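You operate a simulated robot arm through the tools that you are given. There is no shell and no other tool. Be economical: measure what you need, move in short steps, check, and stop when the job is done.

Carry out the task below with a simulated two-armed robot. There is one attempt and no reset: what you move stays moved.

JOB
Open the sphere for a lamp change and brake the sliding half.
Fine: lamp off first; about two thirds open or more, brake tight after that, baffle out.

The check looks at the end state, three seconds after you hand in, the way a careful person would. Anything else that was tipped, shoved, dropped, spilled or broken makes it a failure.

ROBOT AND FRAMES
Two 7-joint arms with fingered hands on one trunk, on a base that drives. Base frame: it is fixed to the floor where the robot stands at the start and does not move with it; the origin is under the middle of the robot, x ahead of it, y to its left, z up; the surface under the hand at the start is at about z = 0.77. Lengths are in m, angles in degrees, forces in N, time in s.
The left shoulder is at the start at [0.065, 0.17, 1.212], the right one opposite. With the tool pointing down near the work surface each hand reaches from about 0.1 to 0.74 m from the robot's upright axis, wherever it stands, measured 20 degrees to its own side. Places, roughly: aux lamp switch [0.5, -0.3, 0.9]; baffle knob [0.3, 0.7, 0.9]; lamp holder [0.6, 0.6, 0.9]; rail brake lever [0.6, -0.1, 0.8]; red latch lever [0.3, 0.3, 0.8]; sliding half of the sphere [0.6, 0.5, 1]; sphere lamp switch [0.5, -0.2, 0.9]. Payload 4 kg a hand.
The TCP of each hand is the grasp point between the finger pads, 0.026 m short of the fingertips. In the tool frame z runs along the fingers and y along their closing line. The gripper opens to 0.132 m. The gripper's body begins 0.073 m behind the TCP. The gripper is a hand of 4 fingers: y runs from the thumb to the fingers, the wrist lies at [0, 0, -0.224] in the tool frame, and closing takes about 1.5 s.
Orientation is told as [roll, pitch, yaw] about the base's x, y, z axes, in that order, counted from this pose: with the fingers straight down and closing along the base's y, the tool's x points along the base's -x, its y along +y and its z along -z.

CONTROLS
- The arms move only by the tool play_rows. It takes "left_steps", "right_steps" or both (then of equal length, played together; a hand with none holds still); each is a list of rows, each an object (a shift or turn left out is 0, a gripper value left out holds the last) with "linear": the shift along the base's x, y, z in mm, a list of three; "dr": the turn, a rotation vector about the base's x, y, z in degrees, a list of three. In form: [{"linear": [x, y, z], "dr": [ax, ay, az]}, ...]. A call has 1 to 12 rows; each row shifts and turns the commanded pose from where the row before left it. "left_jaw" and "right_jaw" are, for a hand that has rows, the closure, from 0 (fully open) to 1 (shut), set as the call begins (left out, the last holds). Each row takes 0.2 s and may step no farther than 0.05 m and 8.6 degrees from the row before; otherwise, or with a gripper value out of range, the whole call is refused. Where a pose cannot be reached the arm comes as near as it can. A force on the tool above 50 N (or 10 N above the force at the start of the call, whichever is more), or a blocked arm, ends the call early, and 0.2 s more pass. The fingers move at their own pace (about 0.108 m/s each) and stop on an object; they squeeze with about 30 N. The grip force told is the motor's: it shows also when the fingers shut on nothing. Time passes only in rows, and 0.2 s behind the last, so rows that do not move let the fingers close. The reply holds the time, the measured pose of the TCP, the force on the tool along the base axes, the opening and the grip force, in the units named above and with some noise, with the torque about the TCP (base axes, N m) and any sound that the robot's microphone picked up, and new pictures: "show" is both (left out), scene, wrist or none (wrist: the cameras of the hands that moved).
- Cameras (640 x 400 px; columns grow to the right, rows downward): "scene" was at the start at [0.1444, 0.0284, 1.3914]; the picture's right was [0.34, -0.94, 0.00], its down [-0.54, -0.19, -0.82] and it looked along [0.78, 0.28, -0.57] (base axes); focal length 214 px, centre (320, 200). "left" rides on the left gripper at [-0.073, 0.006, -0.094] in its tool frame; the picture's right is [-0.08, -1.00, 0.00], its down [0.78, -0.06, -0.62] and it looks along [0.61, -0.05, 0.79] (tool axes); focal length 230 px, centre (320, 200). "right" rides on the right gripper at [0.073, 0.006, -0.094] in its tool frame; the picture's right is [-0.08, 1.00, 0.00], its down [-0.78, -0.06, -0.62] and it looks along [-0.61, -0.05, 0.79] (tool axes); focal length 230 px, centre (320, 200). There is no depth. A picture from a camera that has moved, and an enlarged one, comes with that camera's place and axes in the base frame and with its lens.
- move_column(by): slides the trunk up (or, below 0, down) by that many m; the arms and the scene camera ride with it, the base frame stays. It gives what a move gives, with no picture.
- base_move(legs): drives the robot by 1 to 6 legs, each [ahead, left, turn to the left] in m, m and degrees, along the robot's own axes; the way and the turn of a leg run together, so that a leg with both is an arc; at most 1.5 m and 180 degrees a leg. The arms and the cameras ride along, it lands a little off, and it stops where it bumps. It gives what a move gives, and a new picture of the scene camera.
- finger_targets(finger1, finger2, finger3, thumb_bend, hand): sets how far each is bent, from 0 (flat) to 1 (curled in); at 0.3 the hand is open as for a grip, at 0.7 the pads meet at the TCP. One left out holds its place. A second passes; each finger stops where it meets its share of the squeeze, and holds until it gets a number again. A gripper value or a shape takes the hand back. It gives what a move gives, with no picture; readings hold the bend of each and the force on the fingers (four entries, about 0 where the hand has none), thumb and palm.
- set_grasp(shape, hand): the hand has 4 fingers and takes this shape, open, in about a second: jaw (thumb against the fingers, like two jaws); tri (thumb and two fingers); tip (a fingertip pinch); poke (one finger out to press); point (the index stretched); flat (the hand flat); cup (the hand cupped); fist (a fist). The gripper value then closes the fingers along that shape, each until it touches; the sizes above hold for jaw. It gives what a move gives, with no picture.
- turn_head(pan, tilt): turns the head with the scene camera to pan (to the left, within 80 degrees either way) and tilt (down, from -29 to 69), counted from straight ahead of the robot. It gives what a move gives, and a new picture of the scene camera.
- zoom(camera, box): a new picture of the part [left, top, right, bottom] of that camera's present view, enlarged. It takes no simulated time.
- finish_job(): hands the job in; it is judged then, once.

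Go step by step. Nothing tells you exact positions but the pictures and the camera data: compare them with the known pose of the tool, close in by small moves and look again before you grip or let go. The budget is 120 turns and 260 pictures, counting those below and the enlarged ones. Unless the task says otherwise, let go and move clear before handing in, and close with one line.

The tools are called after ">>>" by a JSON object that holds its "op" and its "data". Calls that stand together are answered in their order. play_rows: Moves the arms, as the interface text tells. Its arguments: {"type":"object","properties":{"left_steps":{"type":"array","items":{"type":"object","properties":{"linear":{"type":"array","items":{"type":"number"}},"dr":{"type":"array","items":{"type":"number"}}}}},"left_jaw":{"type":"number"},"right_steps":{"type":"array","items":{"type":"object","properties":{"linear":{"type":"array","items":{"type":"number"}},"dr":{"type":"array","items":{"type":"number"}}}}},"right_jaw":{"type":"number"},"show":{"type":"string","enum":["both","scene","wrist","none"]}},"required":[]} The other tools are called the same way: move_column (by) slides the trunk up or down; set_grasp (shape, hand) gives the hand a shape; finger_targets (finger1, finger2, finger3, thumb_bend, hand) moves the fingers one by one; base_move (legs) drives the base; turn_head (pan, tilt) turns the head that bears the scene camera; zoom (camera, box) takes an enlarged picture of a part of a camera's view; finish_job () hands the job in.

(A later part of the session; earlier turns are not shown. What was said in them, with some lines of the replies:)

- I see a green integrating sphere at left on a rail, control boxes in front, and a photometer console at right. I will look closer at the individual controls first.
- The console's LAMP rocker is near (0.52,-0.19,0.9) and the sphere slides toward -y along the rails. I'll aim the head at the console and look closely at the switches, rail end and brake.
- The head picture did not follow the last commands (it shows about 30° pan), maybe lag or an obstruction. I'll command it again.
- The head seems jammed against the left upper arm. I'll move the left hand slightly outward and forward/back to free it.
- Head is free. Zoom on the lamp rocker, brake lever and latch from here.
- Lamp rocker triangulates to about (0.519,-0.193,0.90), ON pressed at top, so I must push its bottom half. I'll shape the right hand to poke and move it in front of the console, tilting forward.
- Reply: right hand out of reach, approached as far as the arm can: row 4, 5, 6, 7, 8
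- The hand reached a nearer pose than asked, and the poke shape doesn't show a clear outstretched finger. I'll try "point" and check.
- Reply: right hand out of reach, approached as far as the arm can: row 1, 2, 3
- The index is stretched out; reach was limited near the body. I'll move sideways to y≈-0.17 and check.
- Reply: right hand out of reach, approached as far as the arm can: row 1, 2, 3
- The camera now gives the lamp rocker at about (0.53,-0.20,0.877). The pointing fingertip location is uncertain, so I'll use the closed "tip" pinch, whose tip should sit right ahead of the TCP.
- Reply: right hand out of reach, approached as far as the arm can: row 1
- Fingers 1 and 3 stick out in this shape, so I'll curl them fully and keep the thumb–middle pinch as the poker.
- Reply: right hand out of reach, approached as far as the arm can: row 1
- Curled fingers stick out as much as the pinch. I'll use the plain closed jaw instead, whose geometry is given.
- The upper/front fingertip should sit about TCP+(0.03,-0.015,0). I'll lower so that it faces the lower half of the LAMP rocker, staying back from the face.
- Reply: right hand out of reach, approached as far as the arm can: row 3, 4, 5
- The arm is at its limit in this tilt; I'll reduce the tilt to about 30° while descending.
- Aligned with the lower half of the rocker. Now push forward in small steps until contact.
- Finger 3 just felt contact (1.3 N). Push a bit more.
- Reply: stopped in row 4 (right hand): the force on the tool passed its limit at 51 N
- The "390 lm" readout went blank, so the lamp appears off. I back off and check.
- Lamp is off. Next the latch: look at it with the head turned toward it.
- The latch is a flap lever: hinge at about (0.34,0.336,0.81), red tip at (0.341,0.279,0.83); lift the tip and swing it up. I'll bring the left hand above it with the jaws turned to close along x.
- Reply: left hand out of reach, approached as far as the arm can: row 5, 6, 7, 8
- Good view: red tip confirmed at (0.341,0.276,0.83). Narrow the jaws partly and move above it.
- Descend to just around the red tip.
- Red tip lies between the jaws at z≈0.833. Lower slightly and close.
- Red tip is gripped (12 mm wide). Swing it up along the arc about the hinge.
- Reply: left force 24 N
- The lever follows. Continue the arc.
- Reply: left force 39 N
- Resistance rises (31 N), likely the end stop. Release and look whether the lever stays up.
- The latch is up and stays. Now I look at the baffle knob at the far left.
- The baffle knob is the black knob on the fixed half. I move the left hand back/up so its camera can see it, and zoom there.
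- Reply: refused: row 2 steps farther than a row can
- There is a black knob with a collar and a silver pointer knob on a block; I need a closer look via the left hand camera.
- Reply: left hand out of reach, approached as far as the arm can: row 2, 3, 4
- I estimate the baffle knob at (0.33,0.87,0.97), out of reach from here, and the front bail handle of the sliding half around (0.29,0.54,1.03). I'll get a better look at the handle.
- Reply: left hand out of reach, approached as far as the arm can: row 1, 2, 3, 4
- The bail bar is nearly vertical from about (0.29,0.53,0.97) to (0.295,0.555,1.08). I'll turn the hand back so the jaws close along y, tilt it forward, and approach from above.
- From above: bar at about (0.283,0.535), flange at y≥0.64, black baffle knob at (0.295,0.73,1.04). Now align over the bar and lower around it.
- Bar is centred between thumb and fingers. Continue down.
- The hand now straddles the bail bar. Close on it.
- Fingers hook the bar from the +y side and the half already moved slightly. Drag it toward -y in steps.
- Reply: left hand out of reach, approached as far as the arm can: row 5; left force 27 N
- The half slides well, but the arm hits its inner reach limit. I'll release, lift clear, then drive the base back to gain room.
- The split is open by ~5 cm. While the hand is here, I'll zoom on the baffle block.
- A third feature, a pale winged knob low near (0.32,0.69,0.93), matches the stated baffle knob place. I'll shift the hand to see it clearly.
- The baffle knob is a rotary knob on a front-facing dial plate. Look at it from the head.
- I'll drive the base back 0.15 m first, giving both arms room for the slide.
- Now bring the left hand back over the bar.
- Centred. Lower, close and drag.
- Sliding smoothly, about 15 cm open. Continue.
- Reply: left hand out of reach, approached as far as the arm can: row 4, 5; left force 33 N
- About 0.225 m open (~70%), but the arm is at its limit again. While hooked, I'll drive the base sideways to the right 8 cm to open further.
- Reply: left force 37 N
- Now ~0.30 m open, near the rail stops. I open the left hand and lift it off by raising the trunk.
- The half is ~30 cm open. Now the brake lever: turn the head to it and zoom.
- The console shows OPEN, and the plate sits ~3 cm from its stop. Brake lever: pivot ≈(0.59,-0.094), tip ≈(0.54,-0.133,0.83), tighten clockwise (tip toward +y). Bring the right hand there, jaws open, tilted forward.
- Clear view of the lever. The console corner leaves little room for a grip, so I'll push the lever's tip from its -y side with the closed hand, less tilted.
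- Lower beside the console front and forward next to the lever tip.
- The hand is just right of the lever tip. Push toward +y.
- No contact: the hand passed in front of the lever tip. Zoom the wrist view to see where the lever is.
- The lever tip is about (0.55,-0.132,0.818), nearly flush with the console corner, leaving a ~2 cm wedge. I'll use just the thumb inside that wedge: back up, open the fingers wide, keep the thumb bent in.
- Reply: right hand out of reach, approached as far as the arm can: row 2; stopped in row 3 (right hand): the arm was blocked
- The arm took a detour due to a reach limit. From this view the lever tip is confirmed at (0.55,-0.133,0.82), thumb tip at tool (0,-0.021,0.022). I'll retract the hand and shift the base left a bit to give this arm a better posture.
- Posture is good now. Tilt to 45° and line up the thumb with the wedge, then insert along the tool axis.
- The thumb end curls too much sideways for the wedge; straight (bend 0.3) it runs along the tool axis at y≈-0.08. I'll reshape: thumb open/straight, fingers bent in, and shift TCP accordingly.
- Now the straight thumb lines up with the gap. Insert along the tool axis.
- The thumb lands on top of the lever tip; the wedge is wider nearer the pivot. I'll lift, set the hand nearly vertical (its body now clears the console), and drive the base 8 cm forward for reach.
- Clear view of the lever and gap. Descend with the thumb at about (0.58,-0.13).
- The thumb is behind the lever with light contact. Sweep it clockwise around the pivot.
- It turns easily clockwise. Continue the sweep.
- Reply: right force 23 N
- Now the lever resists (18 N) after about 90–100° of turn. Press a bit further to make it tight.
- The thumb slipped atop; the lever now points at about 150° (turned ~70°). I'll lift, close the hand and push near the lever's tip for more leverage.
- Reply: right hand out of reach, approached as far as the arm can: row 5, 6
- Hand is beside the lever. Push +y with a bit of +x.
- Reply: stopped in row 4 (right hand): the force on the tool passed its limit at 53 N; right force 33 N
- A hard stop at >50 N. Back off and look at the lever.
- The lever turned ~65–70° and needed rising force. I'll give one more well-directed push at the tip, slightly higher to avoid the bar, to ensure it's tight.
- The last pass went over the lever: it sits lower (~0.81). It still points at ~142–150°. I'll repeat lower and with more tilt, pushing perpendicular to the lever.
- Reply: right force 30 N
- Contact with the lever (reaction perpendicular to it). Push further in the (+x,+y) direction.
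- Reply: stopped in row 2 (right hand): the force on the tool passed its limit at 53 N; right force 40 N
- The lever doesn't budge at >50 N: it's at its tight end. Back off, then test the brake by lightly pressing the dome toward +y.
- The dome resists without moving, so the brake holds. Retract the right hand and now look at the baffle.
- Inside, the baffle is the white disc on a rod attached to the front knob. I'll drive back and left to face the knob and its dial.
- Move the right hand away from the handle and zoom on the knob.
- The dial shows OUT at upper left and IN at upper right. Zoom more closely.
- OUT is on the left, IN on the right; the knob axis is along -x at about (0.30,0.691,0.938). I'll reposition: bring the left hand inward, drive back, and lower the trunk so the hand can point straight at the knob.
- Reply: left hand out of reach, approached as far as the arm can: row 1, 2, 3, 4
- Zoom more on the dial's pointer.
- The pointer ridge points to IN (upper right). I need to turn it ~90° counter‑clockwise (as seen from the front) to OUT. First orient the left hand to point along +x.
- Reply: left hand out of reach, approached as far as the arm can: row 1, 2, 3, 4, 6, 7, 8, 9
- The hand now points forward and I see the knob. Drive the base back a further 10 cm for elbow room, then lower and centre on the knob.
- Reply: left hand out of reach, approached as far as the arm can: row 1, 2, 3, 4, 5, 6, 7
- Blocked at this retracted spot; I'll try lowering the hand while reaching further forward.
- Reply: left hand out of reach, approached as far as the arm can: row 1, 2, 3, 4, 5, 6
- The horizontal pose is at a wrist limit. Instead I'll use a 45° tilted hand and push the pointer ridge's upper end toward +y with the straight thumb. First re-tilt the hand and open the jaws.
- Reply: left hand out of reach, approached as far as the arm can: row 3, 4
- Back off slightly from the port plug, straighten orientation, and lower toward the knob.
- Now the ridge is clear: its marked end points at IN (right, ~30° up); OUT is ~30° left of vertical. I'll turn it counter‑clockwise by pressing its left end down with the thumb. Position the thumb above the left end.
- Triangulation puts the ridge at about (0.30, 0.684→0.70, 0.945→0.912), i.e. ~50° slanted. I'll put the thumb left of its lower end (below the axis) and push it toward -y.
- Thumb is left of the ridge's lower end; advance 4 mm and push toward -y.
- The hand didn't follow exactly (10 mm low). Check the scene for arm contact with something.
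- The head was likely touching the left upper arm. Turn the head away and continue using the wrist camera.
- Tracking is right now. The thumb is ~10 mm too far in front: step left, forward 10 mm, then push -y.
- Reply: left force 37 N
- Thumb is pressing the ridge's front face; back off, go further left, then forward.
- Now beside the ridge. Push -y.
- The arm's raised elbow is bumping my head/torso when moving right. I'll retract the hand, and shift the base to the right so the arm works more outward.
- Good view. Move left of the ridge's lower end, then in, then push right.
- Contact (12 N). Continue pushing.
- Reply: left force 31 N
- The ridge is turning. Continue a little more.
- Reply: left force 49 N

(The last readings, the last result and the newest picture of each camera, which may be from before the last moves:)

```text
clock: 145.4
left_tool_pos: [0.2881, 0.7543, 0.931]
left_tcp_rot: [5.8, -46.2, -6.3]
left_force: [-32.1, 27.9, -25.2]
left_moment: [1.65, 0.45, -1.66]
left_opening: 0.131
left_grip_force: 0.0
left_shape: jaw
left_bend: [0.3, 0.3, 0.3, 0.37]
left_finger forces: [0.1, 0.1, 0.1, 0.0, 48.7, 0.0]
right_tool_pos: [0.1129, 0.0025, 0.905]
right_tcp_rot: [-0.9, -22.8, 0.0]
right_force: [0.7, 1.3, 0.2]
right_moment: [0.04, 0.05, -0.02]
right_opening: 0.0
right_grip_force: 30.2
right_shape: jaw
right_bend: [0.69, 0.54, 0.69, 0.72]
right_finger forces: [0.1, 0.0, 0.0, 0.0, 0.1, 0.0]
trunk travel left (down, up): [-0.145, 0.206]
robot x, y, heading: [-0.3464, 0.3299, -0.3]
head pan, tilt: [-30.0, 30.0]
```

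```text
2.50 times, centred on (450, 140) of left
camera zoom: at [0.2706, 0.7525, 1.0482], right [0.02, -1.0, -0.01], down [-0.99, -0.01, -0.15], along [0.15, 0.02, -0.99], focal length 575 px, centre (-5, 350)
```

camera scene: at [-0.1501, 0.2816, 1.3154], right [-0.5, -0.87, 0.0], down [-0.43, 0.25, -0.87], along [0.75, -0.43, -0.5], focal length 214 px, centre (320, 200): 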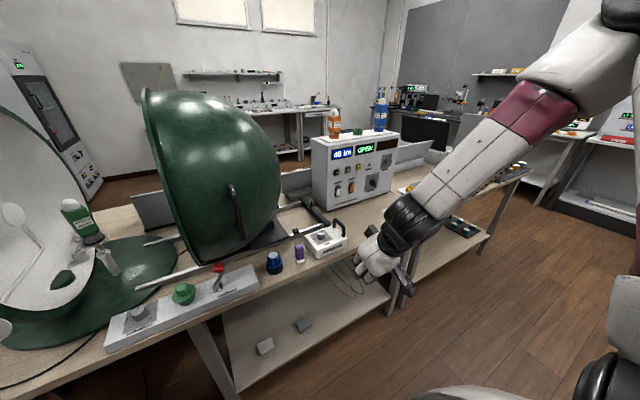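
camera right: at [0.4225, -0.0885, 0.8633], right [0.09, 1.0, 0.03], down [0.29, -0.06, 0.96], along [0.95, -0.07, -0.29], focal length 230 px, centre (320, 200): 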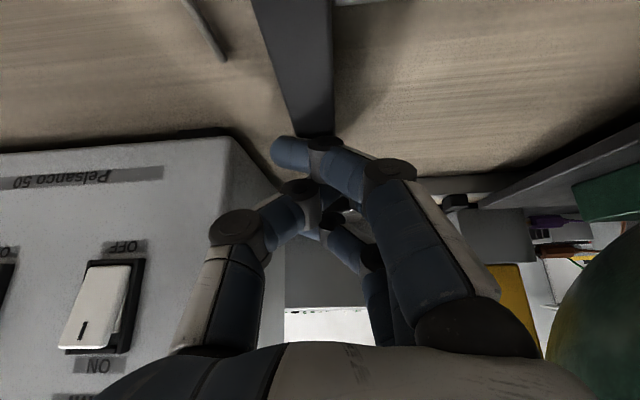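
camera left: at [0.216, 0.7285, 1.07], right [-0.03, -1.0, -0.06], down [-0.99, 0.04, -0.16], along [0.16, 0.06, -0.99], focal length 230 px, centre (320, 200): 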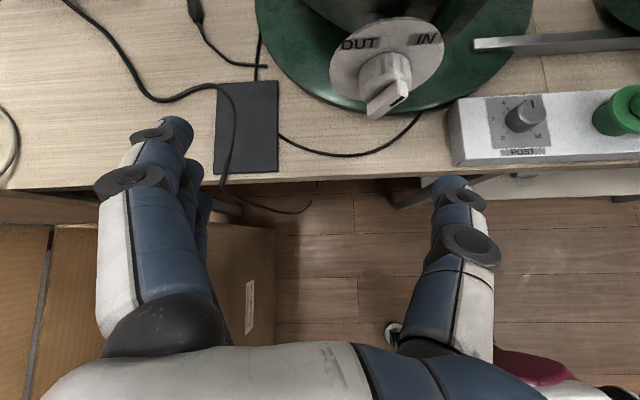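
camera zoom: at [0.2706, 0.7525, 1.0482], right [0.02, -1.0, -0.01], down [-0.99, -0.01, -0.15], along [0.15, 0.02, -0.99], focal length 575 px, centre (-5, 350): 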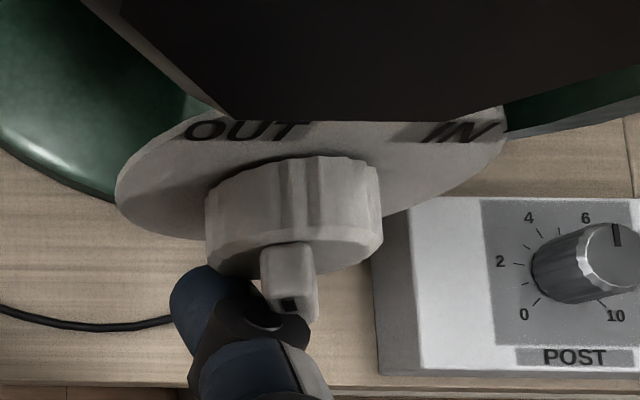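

The ridge is now vertical. Ease off the axial pressure and continue toward -y.

>>> {"op": "play_rows", "data": {"left_steps": [{"linear": [-5, -2, -2]}, {"linear": [0, -4, -1]}, {"linear": [0, -4, 0]}, {"linear": [0, -4, 0]}, {"linear": [0, -4, 0]}], "show": "none"}}

>>> {"op": "zoom", "data": {"camera": "left", "box": [370, 60, 510, 220]}}

```text
clock: 146.6
left_tool_pos: [0.2839, 0.7389, 0.9311]
left_tcp_rot: [6.1, -46.7, -6.3]
left_force: [-27.5, 43.0, -6.6]
left_moment: [0.58, 0.24, -0.69]
left_opening: 0.129
left_grip_force: 0.0
left_shape: jaw
left_bend: [0.3, 0.3, 0.3, 0.42]
left_finger forces: [0.0, 0.0, 0.0, 0.0, 48.1, 0.0]
right_tool_pos: [0.1111, 0.005, 0.9054]
right_tcp_rot: [-1.0, -23.0, 0.0]
right_force: [-0.8, 1.1, -0.2]
right_moment: [-0.01, 0.02, 0.01]
right_opening: 0.0002
right_grip_force: 30.1
right_shape: jaw
right_bend: [0.69, 0.54, 0.69, 0.72]
right_finger forces: [0.0, 0.1, 0.0, 0.0, 0.0, 0.0]
trunk travel left (down, up): [-0.145, 0.206]
robot x, y, heading: [-0.3494, 0.3286, 0.0]
head pan, tilt: [-30.0, 30.0]
```

```text
2.50 times, centred on (440, 140) of left
camera zoom: at [0.2659, 0.7367, 1.0482], right [0.02, -1.0, -0.02], down [-0.99, -0.02, -0.15], along [0.15, 0.02, -0.99], focal length 575 px, centre (20, 350)
```

zoom: 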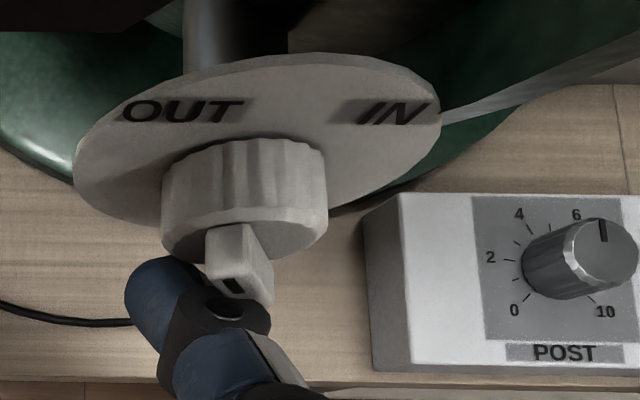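

Pointer is now past vertical toward OUT. I'll switch to pushing its top end from the right side toward +y.

>>> {"op": "play_rows", "data": {"left_steps": [{"linear": [-15, 8, 0]}, {"linear": [-20, 0, 5]}, {"linear": [0, -5, 15]}, {"linear": [0, -5, 10]}], "show": "wrist"}}

>>> {"op": "zoom", "data": {"camera": "left", "box": [370, 20, 510, 200]}}

```text
clock: 147.6
left_tool_pos: [0.2533, 0.7272, 0.9632]
left_tcp_rot: [5.9, -46.9, -6.9]
left_force: [-0.2, 0.0, -0.1]
left_moment: [-0.04, 0.04, 0.02]
left_opening: 0.1319
left_grip_force: 0.1
left_shape: jaw
left_bend: [0.3, 0.3, 0.3, 0.3]
left_finger forces: [0.0, 0.1, 0.0, 0.0, 0.1, 0.0]
right_tool_pos: [0.1125, 0.0002, 0.9035]
right_tcp_rot: [-0.7, -22.8, -0.2]
right_force: [0.8, 0.3, 0.3]
right_moment: [0.01, 0.01, 0.0]
right_opening: 0.0
right_grip_force: 30.3
right_shape: jaw
right_bend: [0.69, 0.54, 0.69, 0.72]
right_finger forces: [0.0, 0.0, 0.1, 0.0, 0.0, 0.0]
trunk travel left (down, up): [-0.145, 0.206]
robot x, y, heading: [-0.3487, 0.3263, -0.1]
head pan, tilt: [-30.0, 30.0]
camera left: at [0.2349, 0.7262, 1.0801], right [0.01, -1.0, -0.01], down [-0.99, -0.01, -0.16], along [0.16, 0.01, -0.99], focal length 230 px, centre (320, 200)
```

left: 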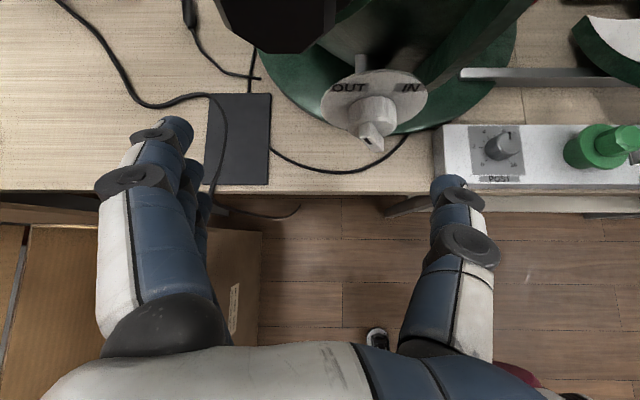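

```text
2.22 times, centred on (440, 110) of left
camera zoom: at [0.2349, 0.7262, 1.0801], right [0.01, -1.0, -0.01], down [-0.99, -0.01, -0.16], along [0.16, 0.01, -0.99], focal length 511 px, centre (53, 400)
```

zoom: 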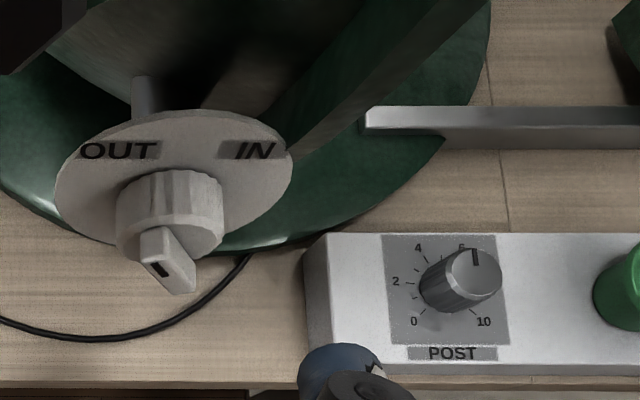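

Pointer now ~20° left of vertical. Bring the thumb to the right of the top end and push +y.

>>> {"op": "play_rows", "data": {"left_steps": [{"linear": [0, 10, 0]}, {"linear": [10, 6, 0]}, {"linear": [15, 0, 0]}, {"linear": [13, 0, 0]}], "show": "none"}}

>>> {"op": "zoom", "data": {"camera": "left", "box": [370, 40, 510, 200]}}

```text
clock: 148.6
left_tool_pos: [0.2907, 0.7453, 0.961]
left_tcp_rot: [5.7, -46.9, -6.7]
left_force: [0.3, -0.3, -0.9]
left_moment: [-0.04, 0.02, 0.0]
left_opening: 0.1317
left_grip_force: 0.0
left_shape: jaw
left_bend: [0.3, 0.3, 0.3, 0.3]
left_finger forces: [0.0, 0.0, 0.0, 0.0, 0.0, 0.1]
right_tool_pos: [0.1134, 0.0006, 0.9024]
right_tcp_rot: [-0.7, -22.8, -0.1]
right_force: [0.1, -0.6, 0.1]
right_moment: [-0.01, 0.0, -0.01]
right_opening: 0.0
right_grip_force: 30.0
right_shape: jaw
right_bend: [0.69, 0.54, 0.69, 0.72]
right_finger forces: [0.1, 0.0, 0.0, 0.0, 0.0, 0.0]
trunk travel left (down, up): [-0.145, 0.206]
robot x, y, heading: [-0.3433, 0.3245, 0.3]
head pan, tilt: [-30.0, 30.0]
```

```text
2.50 times, centred on (440, 120) of left
camera zoom: at [0.2726, 0.7434, 1.0788], right [0.01, -1.0, -0.01], down [-0.99, -0.01, -0.16], along [0.16, 0.01, -0.99], focal length 575 px, centre (20, 400)
```

zoom: 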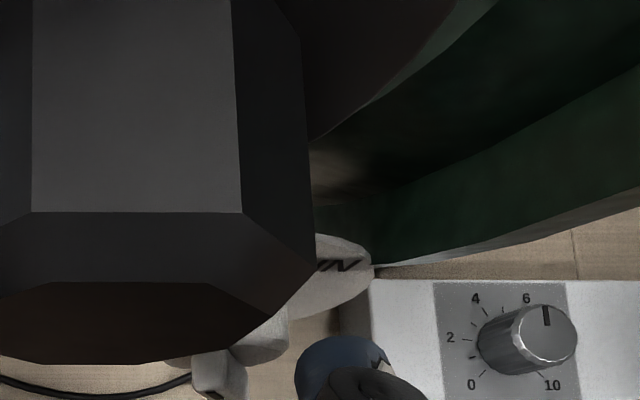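

The plug hides part of the view, but the thumb is right of the ridge's top. Push +y gently.

>>> {"op": "play_rows", "data": {"left_steps": [{"linear": [0, 5, 0]}, {"linear": [0, 5, 0]}, {"linear": [0, 5, 0]}, {"linear": [0, 4, 0]}], "show": "none"}}

>>> {"op": "zoom", "data": {"camera": "left", "box": [370, 60, 510, 220]}}

```text
clock: 149.6
left_tool_pos: [0.2933, 0.7626, 0.9624]
left_tcp_rot: [5.8, -46.9, -6.7]
left_force: [-3.0, -1.6, -1.0]
left_moment: [-0.03, 0.03, -0.21]
left_opening: 0.1316
left_grip_force: 0.0
left_shape: jaw
left_bend: [0.3, 0.3, 0.3, 0.29]
left_finger forces: [0.1, 0.1, 0.1, 0.1, 2.3, 0.0]
right_tool_pos: [0.1136, 0.0003, 0.9033]
right_tcp_rot: [-0.6, -22.8, -0.1]
right_force: [-0.8, 0.4, -0.6]
right_moment: [0.02, 0.02, 0.0]
right_opening: 0.0
right_grip_force: 29.9
right_shape: jaw
right_bend: [0.69, 0.54, 0.69, 0.72]
right_finger forces: [0.0, 0.0, 0.0, 0.0, 0.1, 0.0]
trunk travel left (down, up): [-0.145, 0.206]
robot x, y, heading: [-0.349, 0.3263, -0.4]
head pan, tilt: [-30.0, 30.0]
```

```text
2.50 times, centred on (440, 140) of left
camera zoom: at [0.2732, 0.762, 1.0792], right [0.01, -1.0, -0.01], down [-0.99, -0.01, -0.16], along [0.16, 0.01, -0.99], focal length 575 px, centre (20, 350)
```

zoom: 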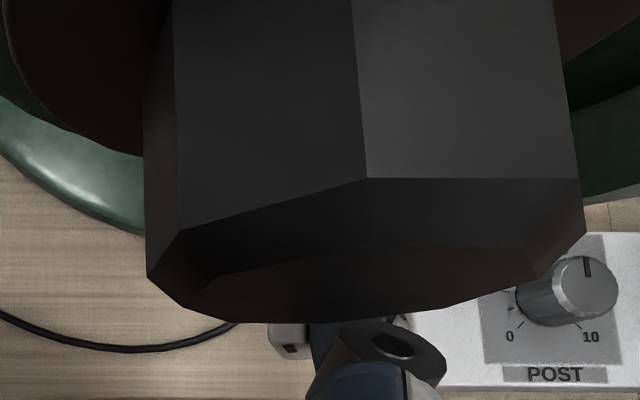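

Contact begins (2 N). Keep pushing.

>>> {"op": "play_rows", "data": {"left_steps": [{"linear": [0, 4, 0]}, {"linear": [0, 4, 0]}, {"linear": [0, 4, 0]}], "show": "none"}}

>>> {"op": "zoom", "data": {"camera": "left", "box": [370, 80, 510, 240]}}

```text
clock: 150.4
left_tool_pos: [0.2922, 0.7728, 0.9624]
left_tcp_rot: [5.8, -47.1, -6.8]
left_force: [3.5, -8.8, -1.0]
left_moment: [-0.14, -0.06, 0.18]
left_opening: 0.1318
left_grip_force: 0.0
left_shape: jaw
left_bend: [0.3, 0.3, 0.3, 0.26]
left_finger forces: [0.0, 0.1, 0.0, 0.0, 7.2, 0.1]
right_tool_pos: [0.1119, -0.0018, 0.9025]
right_tcp_rot: [-0.5, -22.9, -0.2]
right_force: [0.1, 0.2, 0.0]
right_moment: [0.0, 0.02, 0.01]
right_opening: 0.0002
right_grip_force: 29.4
right_shape: jaw
right_bend: [0.69, 0.54, 0.69, 0.72]
right_finger forces: [0.0, 0.0, 0.1, 0.0, 0.0, 0.0]
trunk travel left (down, up): [-0.145, 0.206]
robot x, y, heading: [-0.3515, 0.3274, -0.3]
head pan, tilt: [-30.0, 30.0]
```

```text
2.50 times, centred on (440, 160) of left
camera zoom: at [0.2739, 0.7712, 1.0799], right [0.01, -1.0, -0.01], down [-0.99, -0.01, -0.16], along [0.16, 0.01, -0.99], focal length 575 px, centre (20, 300)
```

zoom: 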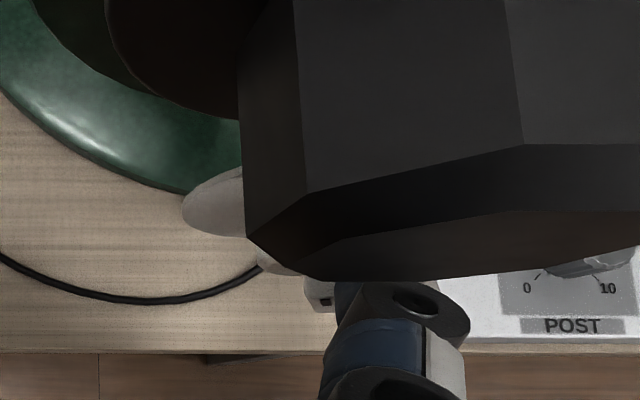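

>>> {"op": "play_rows", "data": {"left_steps": [{"linear": [0, 4, 0]}, {"linear": [0, 4, 0]}, {"linear": [0, 4, 0]}], "show": "none"}}

>>> {"op": "zoom", "data": {"camera": "left", "box": [370, 80, 510, 240]}}

```text
clock: 151.2
left_tool_pos: [0.2905, 0.7882, 0.9637]
left_tcp_rot: [5.9, -47.0, -6.6]
left_force: [-4.3, -1.9, 10.7]
left_moment: [-1.01, 0.04, -0.49]
left_opening: 0.1319
left_grip_force: 0.1
left_shape: jaw
left_bend: [0.3, 0.3, 0.3, 0.26]
left_finger forces: [0.1, 0.1, 0.0, 0.1, 13.0, 0.0]
right_tool_pos: [0.1122, -0.0007, 0.9032]
right_tcp_rot: [-0.7, -22.9, 0.0]
right_force: [0.0, -1.2, 0.1]
right_moment: [0.0, -0.03, 0.0]
right_opening: 0.0
right_grip_force: 30.3
right_shape: jaw
right_bend: [0.69, 0.54, 0.69, 0.72]
right_finger forces: [0.0, 0.0, 0.1, 0.0, 0.0, 0.0]
trunk travel left (down, up): [-0.145, 0.206]
robot x, y, heading: [-0.3479, 0.3272, 0.1]
head pan, tilt: [-30.0, 30.0]
```

```text
2.50 times, centred on (440, 160) of left
camera zoom: at [0.2709, 0.7871, 1.0805], right [0.01, -1.0, -0.01], down [-0.99, -0.01, -0.16], along [0.16, 0.02, -0.99], focal length 575 px, centre (20, 300)
```

zoom: 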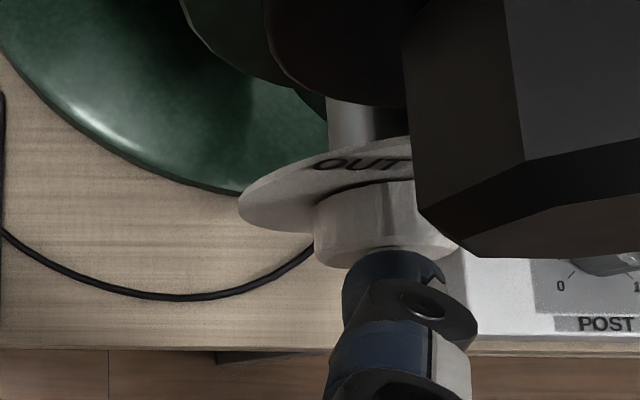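

The thumb has ridden onto the ridge. Back off and look at the pointer.

>>> {"op": "play_rows", "data": {"left_steps": [{"linear": [-10, 0, 4]}, {"linear": [-25, 0, 4]}, {"linear": [-25, -10, 0]}, {"linear": [0, -25, 0]}], "show": "none"}}

>>> {"op": "zoom", "data": {"camera": "left", "box": [310, 30, 450, 190]}}

```text
clock: 152.2
left_tool_pos: [0.2304, 0.7498, 0.9681]
left_tcp_rot: [5.8, -46.9, -6.7]
left_force: [-1.0, 0.9, 0.0]
left_moment: [0.0, -0.01, 0.04]
left_opening: 0.132
left_grip_force: 0.0
left_shape: jaw
left_bend: [0.3, 0.3, 0.3, 0.3]
left_finger forces: [0.0, 0.1, 0.0, 0.1, 0.0, 0.1]
right_tool_pos: [0.1123, -0.0005, 0.9025]
right_tcp_rot: [-0.5, -22.8, -0.2]
right_force: [0.3, 1.1, 0.8]
right_moment: [0.04, -0.01, 0.01]
right_opening: 0.0001
right_grip_force: 29.9
right_shape: jaw
right_bend: [0.69, 0.54, 0.69, 0.72]
right_finger forces: [0.0, 0.0, 0.0, 0.1, 0.0, 0.0]
trunk travel left (down, up): [-0.145, 0.206]
robot x, y, heading: [-0.3488, 0.3307, -0.0]
head pan, tilt: [-30.0, 30.0]
```

```text
2.50 times, centred on (380, 110) of left
camera zoom: at [0.2111, 0.7478, 1.0859], right [0.01, -1.0, -0.01], down [-0.99, -0.01, -0.16], along [0.16, 0.01, -0.99], focal length 575 px, centre (170, 425)
```

zoom: 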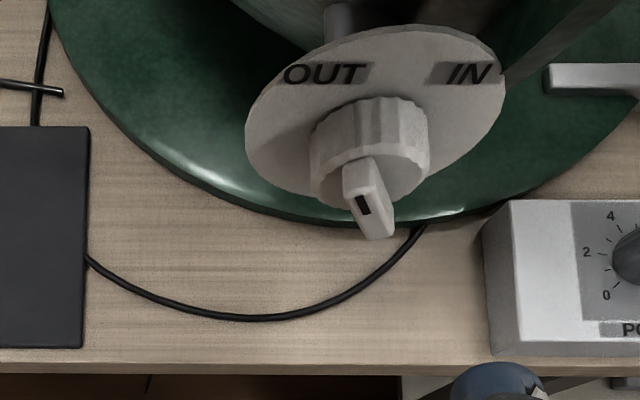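

Pointer is now ~26° left of vertical, and the labels sit at ±40°. One more push of the top end toward OUT, slightly lower and deeper.

>>> {"op": "play_rows", "data": {"left_steps": [{"linear": [15, 8, 0]}, {"linear": [18, 0, -4]}, {"linear": [18, 0, -4]}, {"linear": [15, 0, -3]}], "show": "none"}}

>>> {"op": "play_rows", "data": {"left_steps": [{"linear": [0, 5, 0]}, {"linear": [0, 5, 0]}, {"linear": [0, 4, 0]}, {"linear": [0, 4, 0]}, {"linear": [0, 4, 0]}], "show": "none"}}

>>> {"op": "zoom", "data": {"camera": "left", "box": [370, 80, 510, 240]}}

```text
clock: 153.2
left_tool_pos: [0.2949, 0.7621, 0.9575]
left_tcp_rot: [5.8, -46.8, -6.6]
left_force: [-14.6, 3.2, -0.1]
left_moment: [0.03, 0.23, -1.13]
left_opening: 0.1317
left_grip_force: 0.0
left_shape: jaw
left_bend: [0.3, 0.3, 0.3, 0.29]
left_finger forces: [0.1, 0.0, 0.0, 0.0, 14.8, 0.0]
right_tool_pos: [0.1103, 0.0014, 0.9055]
right_tcp_rot: [-0.7, -23.0, -0.2]
right_force: [-0.5, 0.3, 0.6]
right_moment: [0.0, -0.02, 0.02]
right_opening: 0.0
right_grip_force: 29.9
right_shape: jaw
right_bend: [0.69, 0.54, 0.69, 0.72]
right_finger forces: [0.1, 0.1, 0.0, 0.0, 0.1, 0.0]
trunk travel left (down, up): [-0.145, 0.206]
robot x, y, heading: [-0.3504, 0.3304, -0.0]
head pan, tilt: [-30.0, 30.0]
```

```text
clock: 154.4
left_tool_pos: [0.3004, 0.7792, 0.9603]
left_tcp_rot: [5.7, -47.3, -6.7]
left_force: [-5.0, -9.4, 2.9]
left_moment: [-0.44, 0.07, -0.47]
left_opening: 0.132
left_grip_force: 0.1
left_shape: jaw
left_bend: [0.3, 0.3, 0.3, 0.23]
left_finger forces: [0.0, 0.0, 0.0, 0.1, 11.6, 0.1]
right_tool_pos: [0.1124, -0.0005, 0.9027]
right_tcp_rot: [-0.7, -22.8, -0.2]
right_force: [0.0, 0.3, -0.5]
right_moment: [-0.02, 0.0, 0.0]
right_opening: 0.0
right_grip_force: 30.1
right_shape: jaw
right_bend: [0.69, 0.54, 0.69, 0.72]
right_finger forces: [0.0, 0.0, 0.1, 0.1, 0.0, 0.0]
trunk travel left (down, up): [-0.145, 0.206]
robot x, y, heading: [-0.3484, 0.3277, -0.1]
head pan, tilt: [-30.0, 30.0]
```

```text
2.50 times, centred on (440, 160) of left
camera zoom: at [0.2793, 0.7783, 1.0784], right [0.01, -1.0, -0.01], down [-0.99, -0.01, -0.16], along [0.16, 0.01, -0.99], focal length 575 px, centre (20, 300)
```

zoom: 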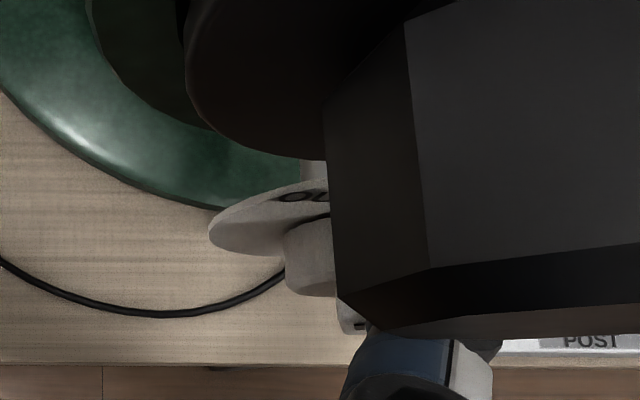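

>>> {"op": "play_rows", "data": {"left_steps": [{"linear": [0, 5, 0]}, {"linear": [0, 5, 0]}, {"linear": [0, 4, 0]}], "show": "none"}}

>>> {"op": "play_rows", "data": {"left_steps": [{"linear": [-10, -2, 2]}, {"linear": [-25, 0, 4]}, {"linear": [-25, -10, 0]}, {"linear": [-5, -20, 0]}], "show": "none"}}

>>> {"op": "zoom", "data": {"camera": "left", "box": [310, 30, 450, 190]}}

```text
clock: 155.2
left_tool_pos: [0.3003, 0.7947, 0.9611]
left_tcp_rot: [6.0, -47.2, -6.8]
left_force: [6.8, -8.4, 14.1]
left_moment: [-1.47, -0.12, 0.62]
left_opening: 0.1317
left_grip_force: 0.0
left_shape: jaw
left_bend: [0.3, 0.3, 0.3, 0.22]
left_finger forces: [0.0, 0.0, 0.1, 0.0, 18.9, 0.1]
right_tool_pos: [0.1119, -0.0007, 0.9032]
right_tcp_rot: [-0.7, -22.8, -0.3]
right_force: [0.4, -0.7, 0.5]
right_moment: [0.0, -0.01, -0.02]
right_opening: 0.0
right_grip_force: 30.0
right_shape: jaw
right_bend: [0.69, 0.54, 0.69, 0.72]
right_finger forces: [0.1, 0.1, 0.1, 0.0, 0.1, 0.0]
trunk travel left (down, up): [-0.145, 0.206]
robot x, y, heading: [-0.3501, 0.3279, 0.1]
head pan, tilt: [-30.0, 30.0]
```

```text
clock: 156.2
left_tool_pos: [0.2351, 0.7655, 0.9623]
left_tcp_rot: [5.8, -46.9, -6.8]
left_force: [0.3, 0.2, 0.5]
left_moment: [0.02, 0.04, 0.02]
left_opening: 0.1318
left_grip_force: 0.0
left_shape: jaw
left_bend: [0.3, 0.3, 0.3, 0.3]
left_finger forces: [0.0, 0.1, 0.0, 0.1, 0.0, 0.1]
right_tool_pos: [0.1139, -0.0005, 0.9024]
right_tcp_rot: [-0.6, -22.9, -0.2]
right_force: [-0.3, -0.2, 0.4]
right_moment: [-0.02, -0.02, -0.01]
right_opening: 0.0001
right_grip_force: 30.5
right_shape: jaw
right_bend: [0.69, 0.54, 0.69, 0.72]
right_finger forces: [0.0, 0.0, 0.1, 0.0, 0.1, 0.1]
trunk travel left (down, up): [-0.145, 0.206]
robot x, y, heading: [-0.3462, 0.3262, 0.0]
head pan, tilt: [-30.0, 30.0]
```

```text
2.50 times, centred on (380, 110) of left
camera zoom: at [0.2153, 0.764, 1.0807], right [0.01, -1.0, -0.01], down [-0.99, -0.01, -0.16], along [0.16, 0.01, -0.99], focal length 575 px, centre (170, 425)
```

zoom: 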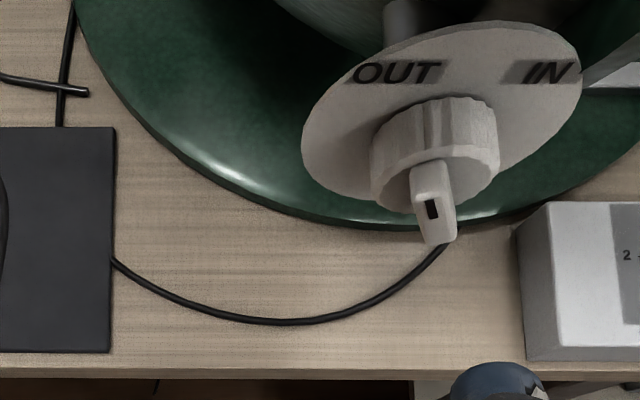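

Now ~29° left of vertical; top pushes are too weak. Use the stronger bottom-end push again from the left.

>>> {"op": "play_rows", "data": {"left_steps": [{"linear": [0, 20, -12]}, {"linear": [10, 14, -12]}, {"linear": [15, 0, -8]}, {"linear": [15, 0, 0]}, {"linear": [14, 0, 0]}], "show": "none"}}

>>> {"op": "play_rows", "data": {"left_steps": [{"linear": [0, -8, 0]}, {"linear": [0, -8, 0]}, {"linear": [0, -8, 0]}, {"linear": [0, -8, 0]}, {"linear": [0, -6, 0]}, {"linear": [0, -6, 0]}], "show": "none"}}

>>> {"op": "zoom", "data": {"camera": "left", "box": [370, 60, 510, 220]}}

```text
clock: 157.4
left_tool_pos: [0.289, 0.799, 0.9309]
left_tcp_rot: [5.7, -46.9, -6.5]
left_force: [-0.3, -0.7, -0.2]
left_moment: [0.01, -0.01, 0.0]
left_opening: 0.1322
left_grip_force: 0.0
left_shape: jaw
left_bend: [0.3, 0.3, 0.3, 0.3]
left_finger forces: [0.1, 0.1, 0.1, 0.1, 0.0, 0.1]
right_tool_pos: [0.113, 0.0002, 0.9034]
right_tcp_rot: [-0.6, -22.8, -0.1]
right_force: [0.2, -0.4, -0.5]
right_moment: [0.0, 0.01, 0.0]
right_opening: 0.0
right_grip_force: 30.0
right_shape: jaw
right_bend: [0.69, 0.54, 0.69, 0.72]
right_finger forces: [0.0, 0.0, 0.0, 0.0, 0.0, 0.1]
trunk travel left (down, up): [-0.145, 0.206]
robot x, y, heading: [-0.3467, 0.3316, 0.1]
head pan, tilt: [-30.0, 30.0]
```

```text
clock: 158.8
left_tool_pos: [0.2842, 0.7581, 0.9309]
left_tcp_rot: [5.7, -46.8, -6.5]
left_force: [-10.8, 17.3, -2.4]
left_moment: [0.34, 0.13, -0.5]
left_opening: 0.131
left_grip_force: 0.1
left_shape: jaw
left_bend: [0.3, 0.3, 0.3, 0.35]
left_finger forces: [0.0, 0.0, 0.1, 0.1, 19.5, 0.0]
right_tool_pos: [0.1124, 0.0015, 0.9039]
right_tcp_rot: [-0.8, -22.9, 0.0]
right_force: [-0.8, -0.1, 0.1]
right_moment: [-0.03, 0.01, -0.03]
right_opening: 0.0002
right_grip_force: 29.8
right_shape: jaw
right_bend: [0.69, 0.54, 0.69, 0.72]
right_finger forces: [0.0, 0.0, 0.0, 0.1, 0.0, 0.1]
trunk travel left (down, up): [-0.145, 0.206]
robot x, y, heading: [-0.353, 0.329, 0.3]
head pan, tilt: [-30.0, 30.0]
```

```text
2.50 times, centred on (440, 140) of left
camera zoom: at [0.2653, 0.7568, 1.0485], right [0.01, -1.0, -0.01], down [-0.99, -0.01, -0.16], along [0.16, 0.01, -0.99], focal length 575 px, centre (20, 350)
```

zoom: 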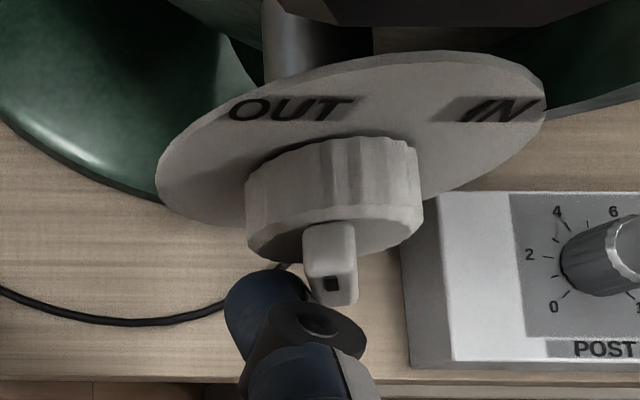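

>>> {"op": "play_rows", "data": {"left_steps": [{"linear": [2, 4, -3]}, {"linear": [1, 0, -4]}, {"linear": [0, -5, 0]}, {"linear": [0, -5, 0]}, {"linear": [0, -5, 0]}, {"linear": [0, -5, 0]}, {"linear": [0, -5, 0]}], "show": "none"}}

>>> {"op": "zoom", "data": {"camera": "left", "box": [360, 60, 500, 220]}}

```text
clock: 160.4
left_tool_pos: [0.2854, 0.7409, 0.9231]
left_tcp_rot: [6.0, -46.6, -6.4]
left_force: [-27.0, 36.7, -5.9]
left_moment: [0.54, 0.28, -0.97]
left_opening: 0.1302
left_grip_force: 0.0
left_shape: jaw
left_bend: [0.3, 0.3, 0.3, 0.4]
left_finger forces: [0.1, 0.1, 0.0, 0.1, 43.9, 0.0]
right_tool_pos: [0.1114, 0.0036, 0.905]
right_tcp_rot: [-0.9, -22.9, -0.1]
right_force: [-0.2, 0.6, -0.1]
right_moment: [0.01, -0.01, 0.0]
right_opening: 0.0
right_grip_force: 30.4
right_shape: jaw
right_bend: [0.69, 0.54, 0.69, 0.72]
right_finger forces: [0.1, 0.0, 0.0, 0.1, 0.0, 0.0]
trunk travel left (down, up): [-0.145, 0.206]
robot x, y, heading: [-0.3457, 0.327, -0.1]
head pan, tilt: [-30.0, 30.0]
```

```text
2.50 times, centred on (430, 140) of left
camera zoom: at [0.267, 0.7394, 1.0408], right [0.02, -1.0, -0.02], down [-0.99, -0.02, -0.15], along [0.15, 0.02, -0.99], focal length 575 px, centre (45, 350)
```

zoom: 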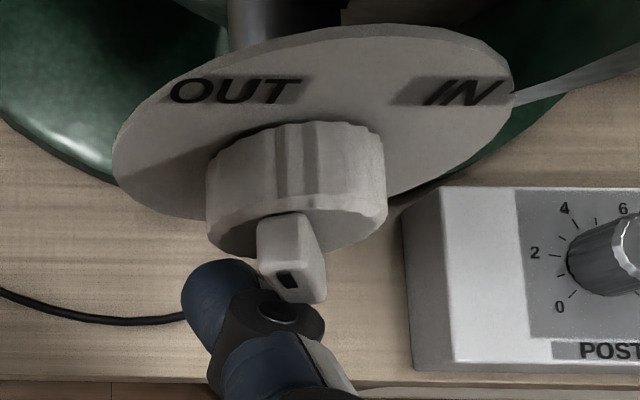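

>>> {"op": "play_rows", "data": {"left_steps": [{"linear": [0, -4, 0]}, {"linear": [0, -4, 0]}, {"linear": [0, -4, -1]}, {"linear": [0, -4, -1]}], "show": "none"}}

>>> {"op": "play_rows", "data": {"left_steps": [{"linear": [-10, 6, 0]}, {"linear": [-25, 5, 10]}, {"linear": [-20, 5, 15]}, {"linear": [0, 10, 10]}], "show": "none"}}

>>> {"op": "zoom", "data": {"camera": "left", "box": [310, 30, 450, 190]}}

```text
clock: 161.1
left_tool_pos: [0.2878, 0.7282, 0.9254]
left_tcp_rot: [6.6, -46.3, -6.6]
left_force: [-0.1, 0.4, 0.7]
left_moment: [0.04, -0.01, 0.04]
left_opening: 0.132
left_grip_force: 0.1
left_shape: jaw
left_bend: [0.3, 0.3, 0.3, 0.3]
left_finger forces: [0.0, 0.1, 0.0, 0.1, 0.1, 0.0]
right_tool_pos: [0.1144, -0.0004, 0.9021]
right_tcp_rot: [-0.6, -22.9, -0.2]
right_force: [-0.7, -1.0, -0.7]
right_moment: [0.03, -0.04, 0.02]
right_opening: 0.0002
right_grip_force: 29.7
right_shape: jaw
right_bend: [0.69, 0.54, 0.69, 0.72]
right_finger forces: [0.0, 0.0, 0.0, 0.0, 0.0, 0.0]
trunk travel left (down, up): [-0.145, 0.206]
robot x, y, heading: [-0.348, 0.3266, -0.0]
head pan, tilt: [-30.0, 30.0]
stopped in row 3 (left hand): the force on the tool passed its limit at 57 N (the readings are from after the stop); the commanded pose is now the measured one
```

```text
clock: 162.1
left_tool_pos: [0.232, 0.7562, 0.9605]
left_tcp_rot: [6.3, -46.2, -6.3]
left_force: [0.2, 0.6, 0.8]
left_moment: [0.0, 0.0, -0.02]
left_opening: 0.1319
left_grip_force: 0.0
left_shape: jaw
left_bend: [0.3, 0.3, 0.3, 0.3]
left_finger forces: [0.0, 0.1, 0.0, 0.0, 0.0, 0.0]
right_tool_pos: [0.1132, 0.0009, 0.9016]
right_tcp_rot: [-0.7, -22.8, -0.1]
right_force: [-0.6, 0.7, 0.4]
right_moment: [-0.01, -0.01, -0.01]
right_opening: 0.0
right_grip_force: 30.5
right_shape: jaw
right_bend: [0.69, 0.54, 0.69, 0.72]
right_finger forces: [0.0, 0.0, 0.0, 0.1, 0.1, 0.0]
trunk travel left (down, up): [-0.145, 0.206]
robot x, y, heading: [-0.3505, 0.332, 0.2]
head pan, tilt: [-30.0, 30.0]
```

```text
2.50 times, centred on (380, 110) of left
camera zoom: at [0.2149, 0.7546, 1.0776], right [0.02, -1.0, -0.02], down [-0.99, -0.02, -0.15], along [0.15, 0.02, -0.99], focal length 575 px, centre (170, 425)
```

zoom: 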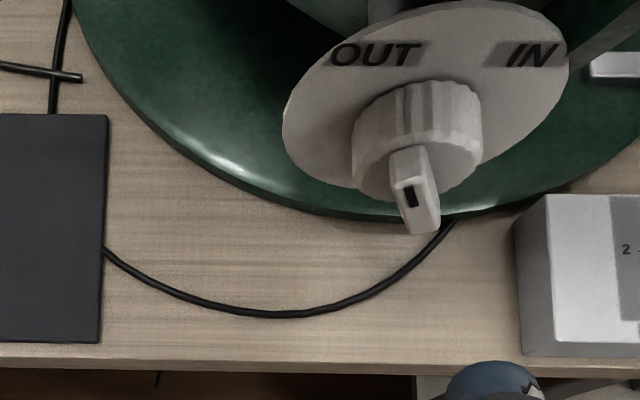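

The pointer stays ~28° left even with >50 N, which suggests the stop. I'll retract the hand a bit and check from the head, including the baffle's position inside.

>>> {"op": "play_rows", "data": {"left_steps": [{"linear": [-20, 25, 10]}, {"linear": [-10, 35, 10]}, {"linear": [0, 40, 10]}], "show": "none"}}

>>> {"op": "turn_head", "data": {"pan": 30, "tilt": 30}}

```text
clock: 162.9
left_tool_pos: [0.1974, 0.8604, 0.9897]
left_tcp_rot: [6.4, -46.1, -6.2]
left_force: [0.0, 0.5, -0.5]
left_moment: [-0.01, -0.01, -0.02]
left_opening: 0.1318
left_grip_force: 0.0
left_shape: jaw
left_bend: [0.3, 0.3, 0.3, 0.3]
left_finger forces: [0.0, 0.1, 0.0, 0.0, 0.0, 0.0]
right_tool_pos: [0.1135, 0.0015, 0.9039]
right_tcp_rot: [-0.7, -22.8, -0.1]
right_force: [0.7, 0.9, 0.6]
right_moment: [-0.03, -0.02, 0.0]
right_opening: 0.0001
right_grip_force: 30.1
right_shape: jaw
right_bend: [0.69, 0.54, 0.69, 0.72]
right_finger forces: [0.1, 0.0, 0.1, 0.0, 0.1, 0.0]
trunk travel left (down, up): [-0.145, 0.206]
robot x, y, heading: [-0.3464, 0.3274, -0.0]
head pan, tilt: [-30.0, 30.0]
```

```text
clock: 164.2
left_tool_pos: [0.199, 0.8588, 0.989]
left_tcp_rot: [6.5, -46.3, -6.3]
left_force: [-0.3, 0.3, 0.3]
left_moment: [0.02, 0.0, 0.04]
left_opening: 0.132
left_grip_force: 0.1
left_shape: jaw
left_bend: [0.3, 0.3, 0.3, 0.3]
left_finger forces: [0.0, 0.0, 0.0, 0.1, 0.0, 0.1]
right_tool_pos: [0.1123, 0.0004, 0.9027]
right_tcp_rot: [-0.8, -22.8, -0.1]
right_force: [0.0, -0.2, 0.3]
right_moment: [0.01, -0.03, 0.02]
right_opening: 0.0001
right_grip_force: 30.2
right_shape: jaw
right_bend: [0.69, 0.54, 0.69, 0.72]
right_finger forces: [0.1, 0.0, 0.0, 0.0, 0.0, 0.0]
trunk travel left (down, up): [-0.145, 0.206]
robot x, y, heading: [-0.3483, 0.3259, 0.1]
head pan, tilt: [30.0, 30.0]
camera scene: at [-0.1502, 0.3728, 1.3154], right [0.5, -0.87, 0.0], down [-0.43, -0.25, -0.87], along [0.75, 0.43, -0.5], focal length 214 px, centre (320, 200)
5 turns are left
```

scene: 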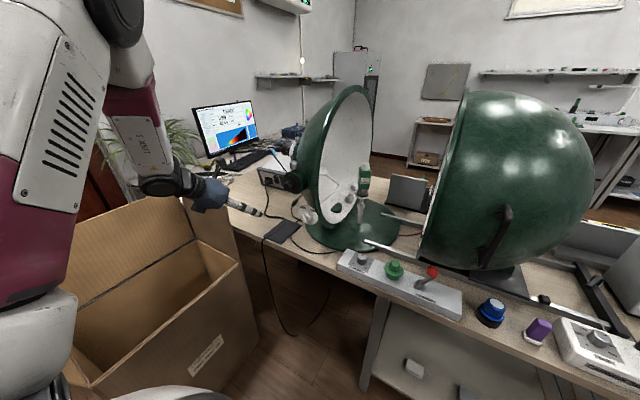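

Few turns remain; zoom on the dial and the inside.

>>> {"op": "zoom", "data": {"camera": "scene", "box": [290, 196, 330, 226]}}

>>> {"op": "zoom", "data": {"camera": "scene", "box": [270, 80, 420, 260]}}

```text
13.33 times, centred on (310, 211) of scene
camera zoom: at [-0.1502, 0.3728, 1.3154], right [0.5, -0.87, 0.0], down [-0.43, -0.25, -0.87], along [0.75, 0.43, -0.5], focal length 2860 px, centre (453, 53)
```

zoom: 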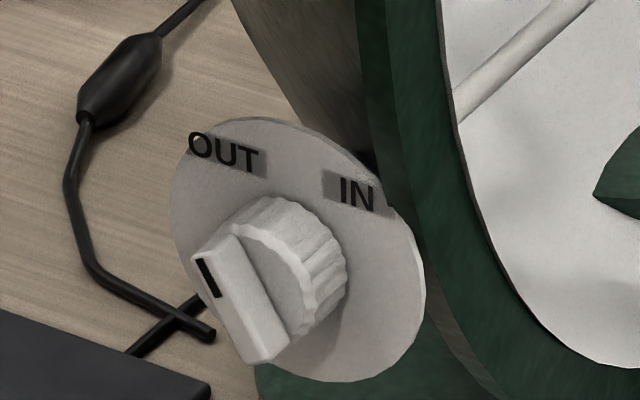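

```text
2.22 times, centred on (345, 170) of scene
camera zoom: at [-0.1502, 0.3728, 1.3154], right [0.5, -0.87, 0.0], down [-0.43, -0.25, -0.87], along [0.75, 0.43, -0.5], focal length 477 px, centre (264, 267)
4 turns are left
```

zoom: 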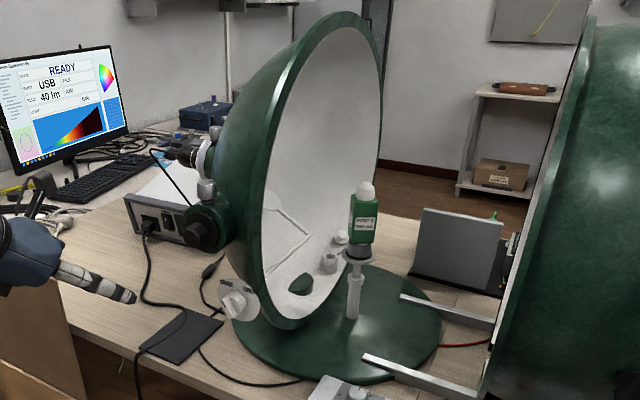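

The pointer now reads OUT and the baffle arm has swung against the wall. The lamp is off, the half is about 30 cm open and the brake holds. Both hands are clear, so I'm handing in.

>>> {"op": "finish_job", "data": {}}

```text
The job is handed in.
```

I've handed the job in: the lamp was switched off first, the latch lifted, and the sliding half opened about 30 cm, roughly 3 cm from its stops. After that I turned the brake lever until more than 50 N would not move it, and the half did not shift when I pressed it lightly. The baffle pointer reads OUT, though it sits a little short of the middle of the label and would not turn further.
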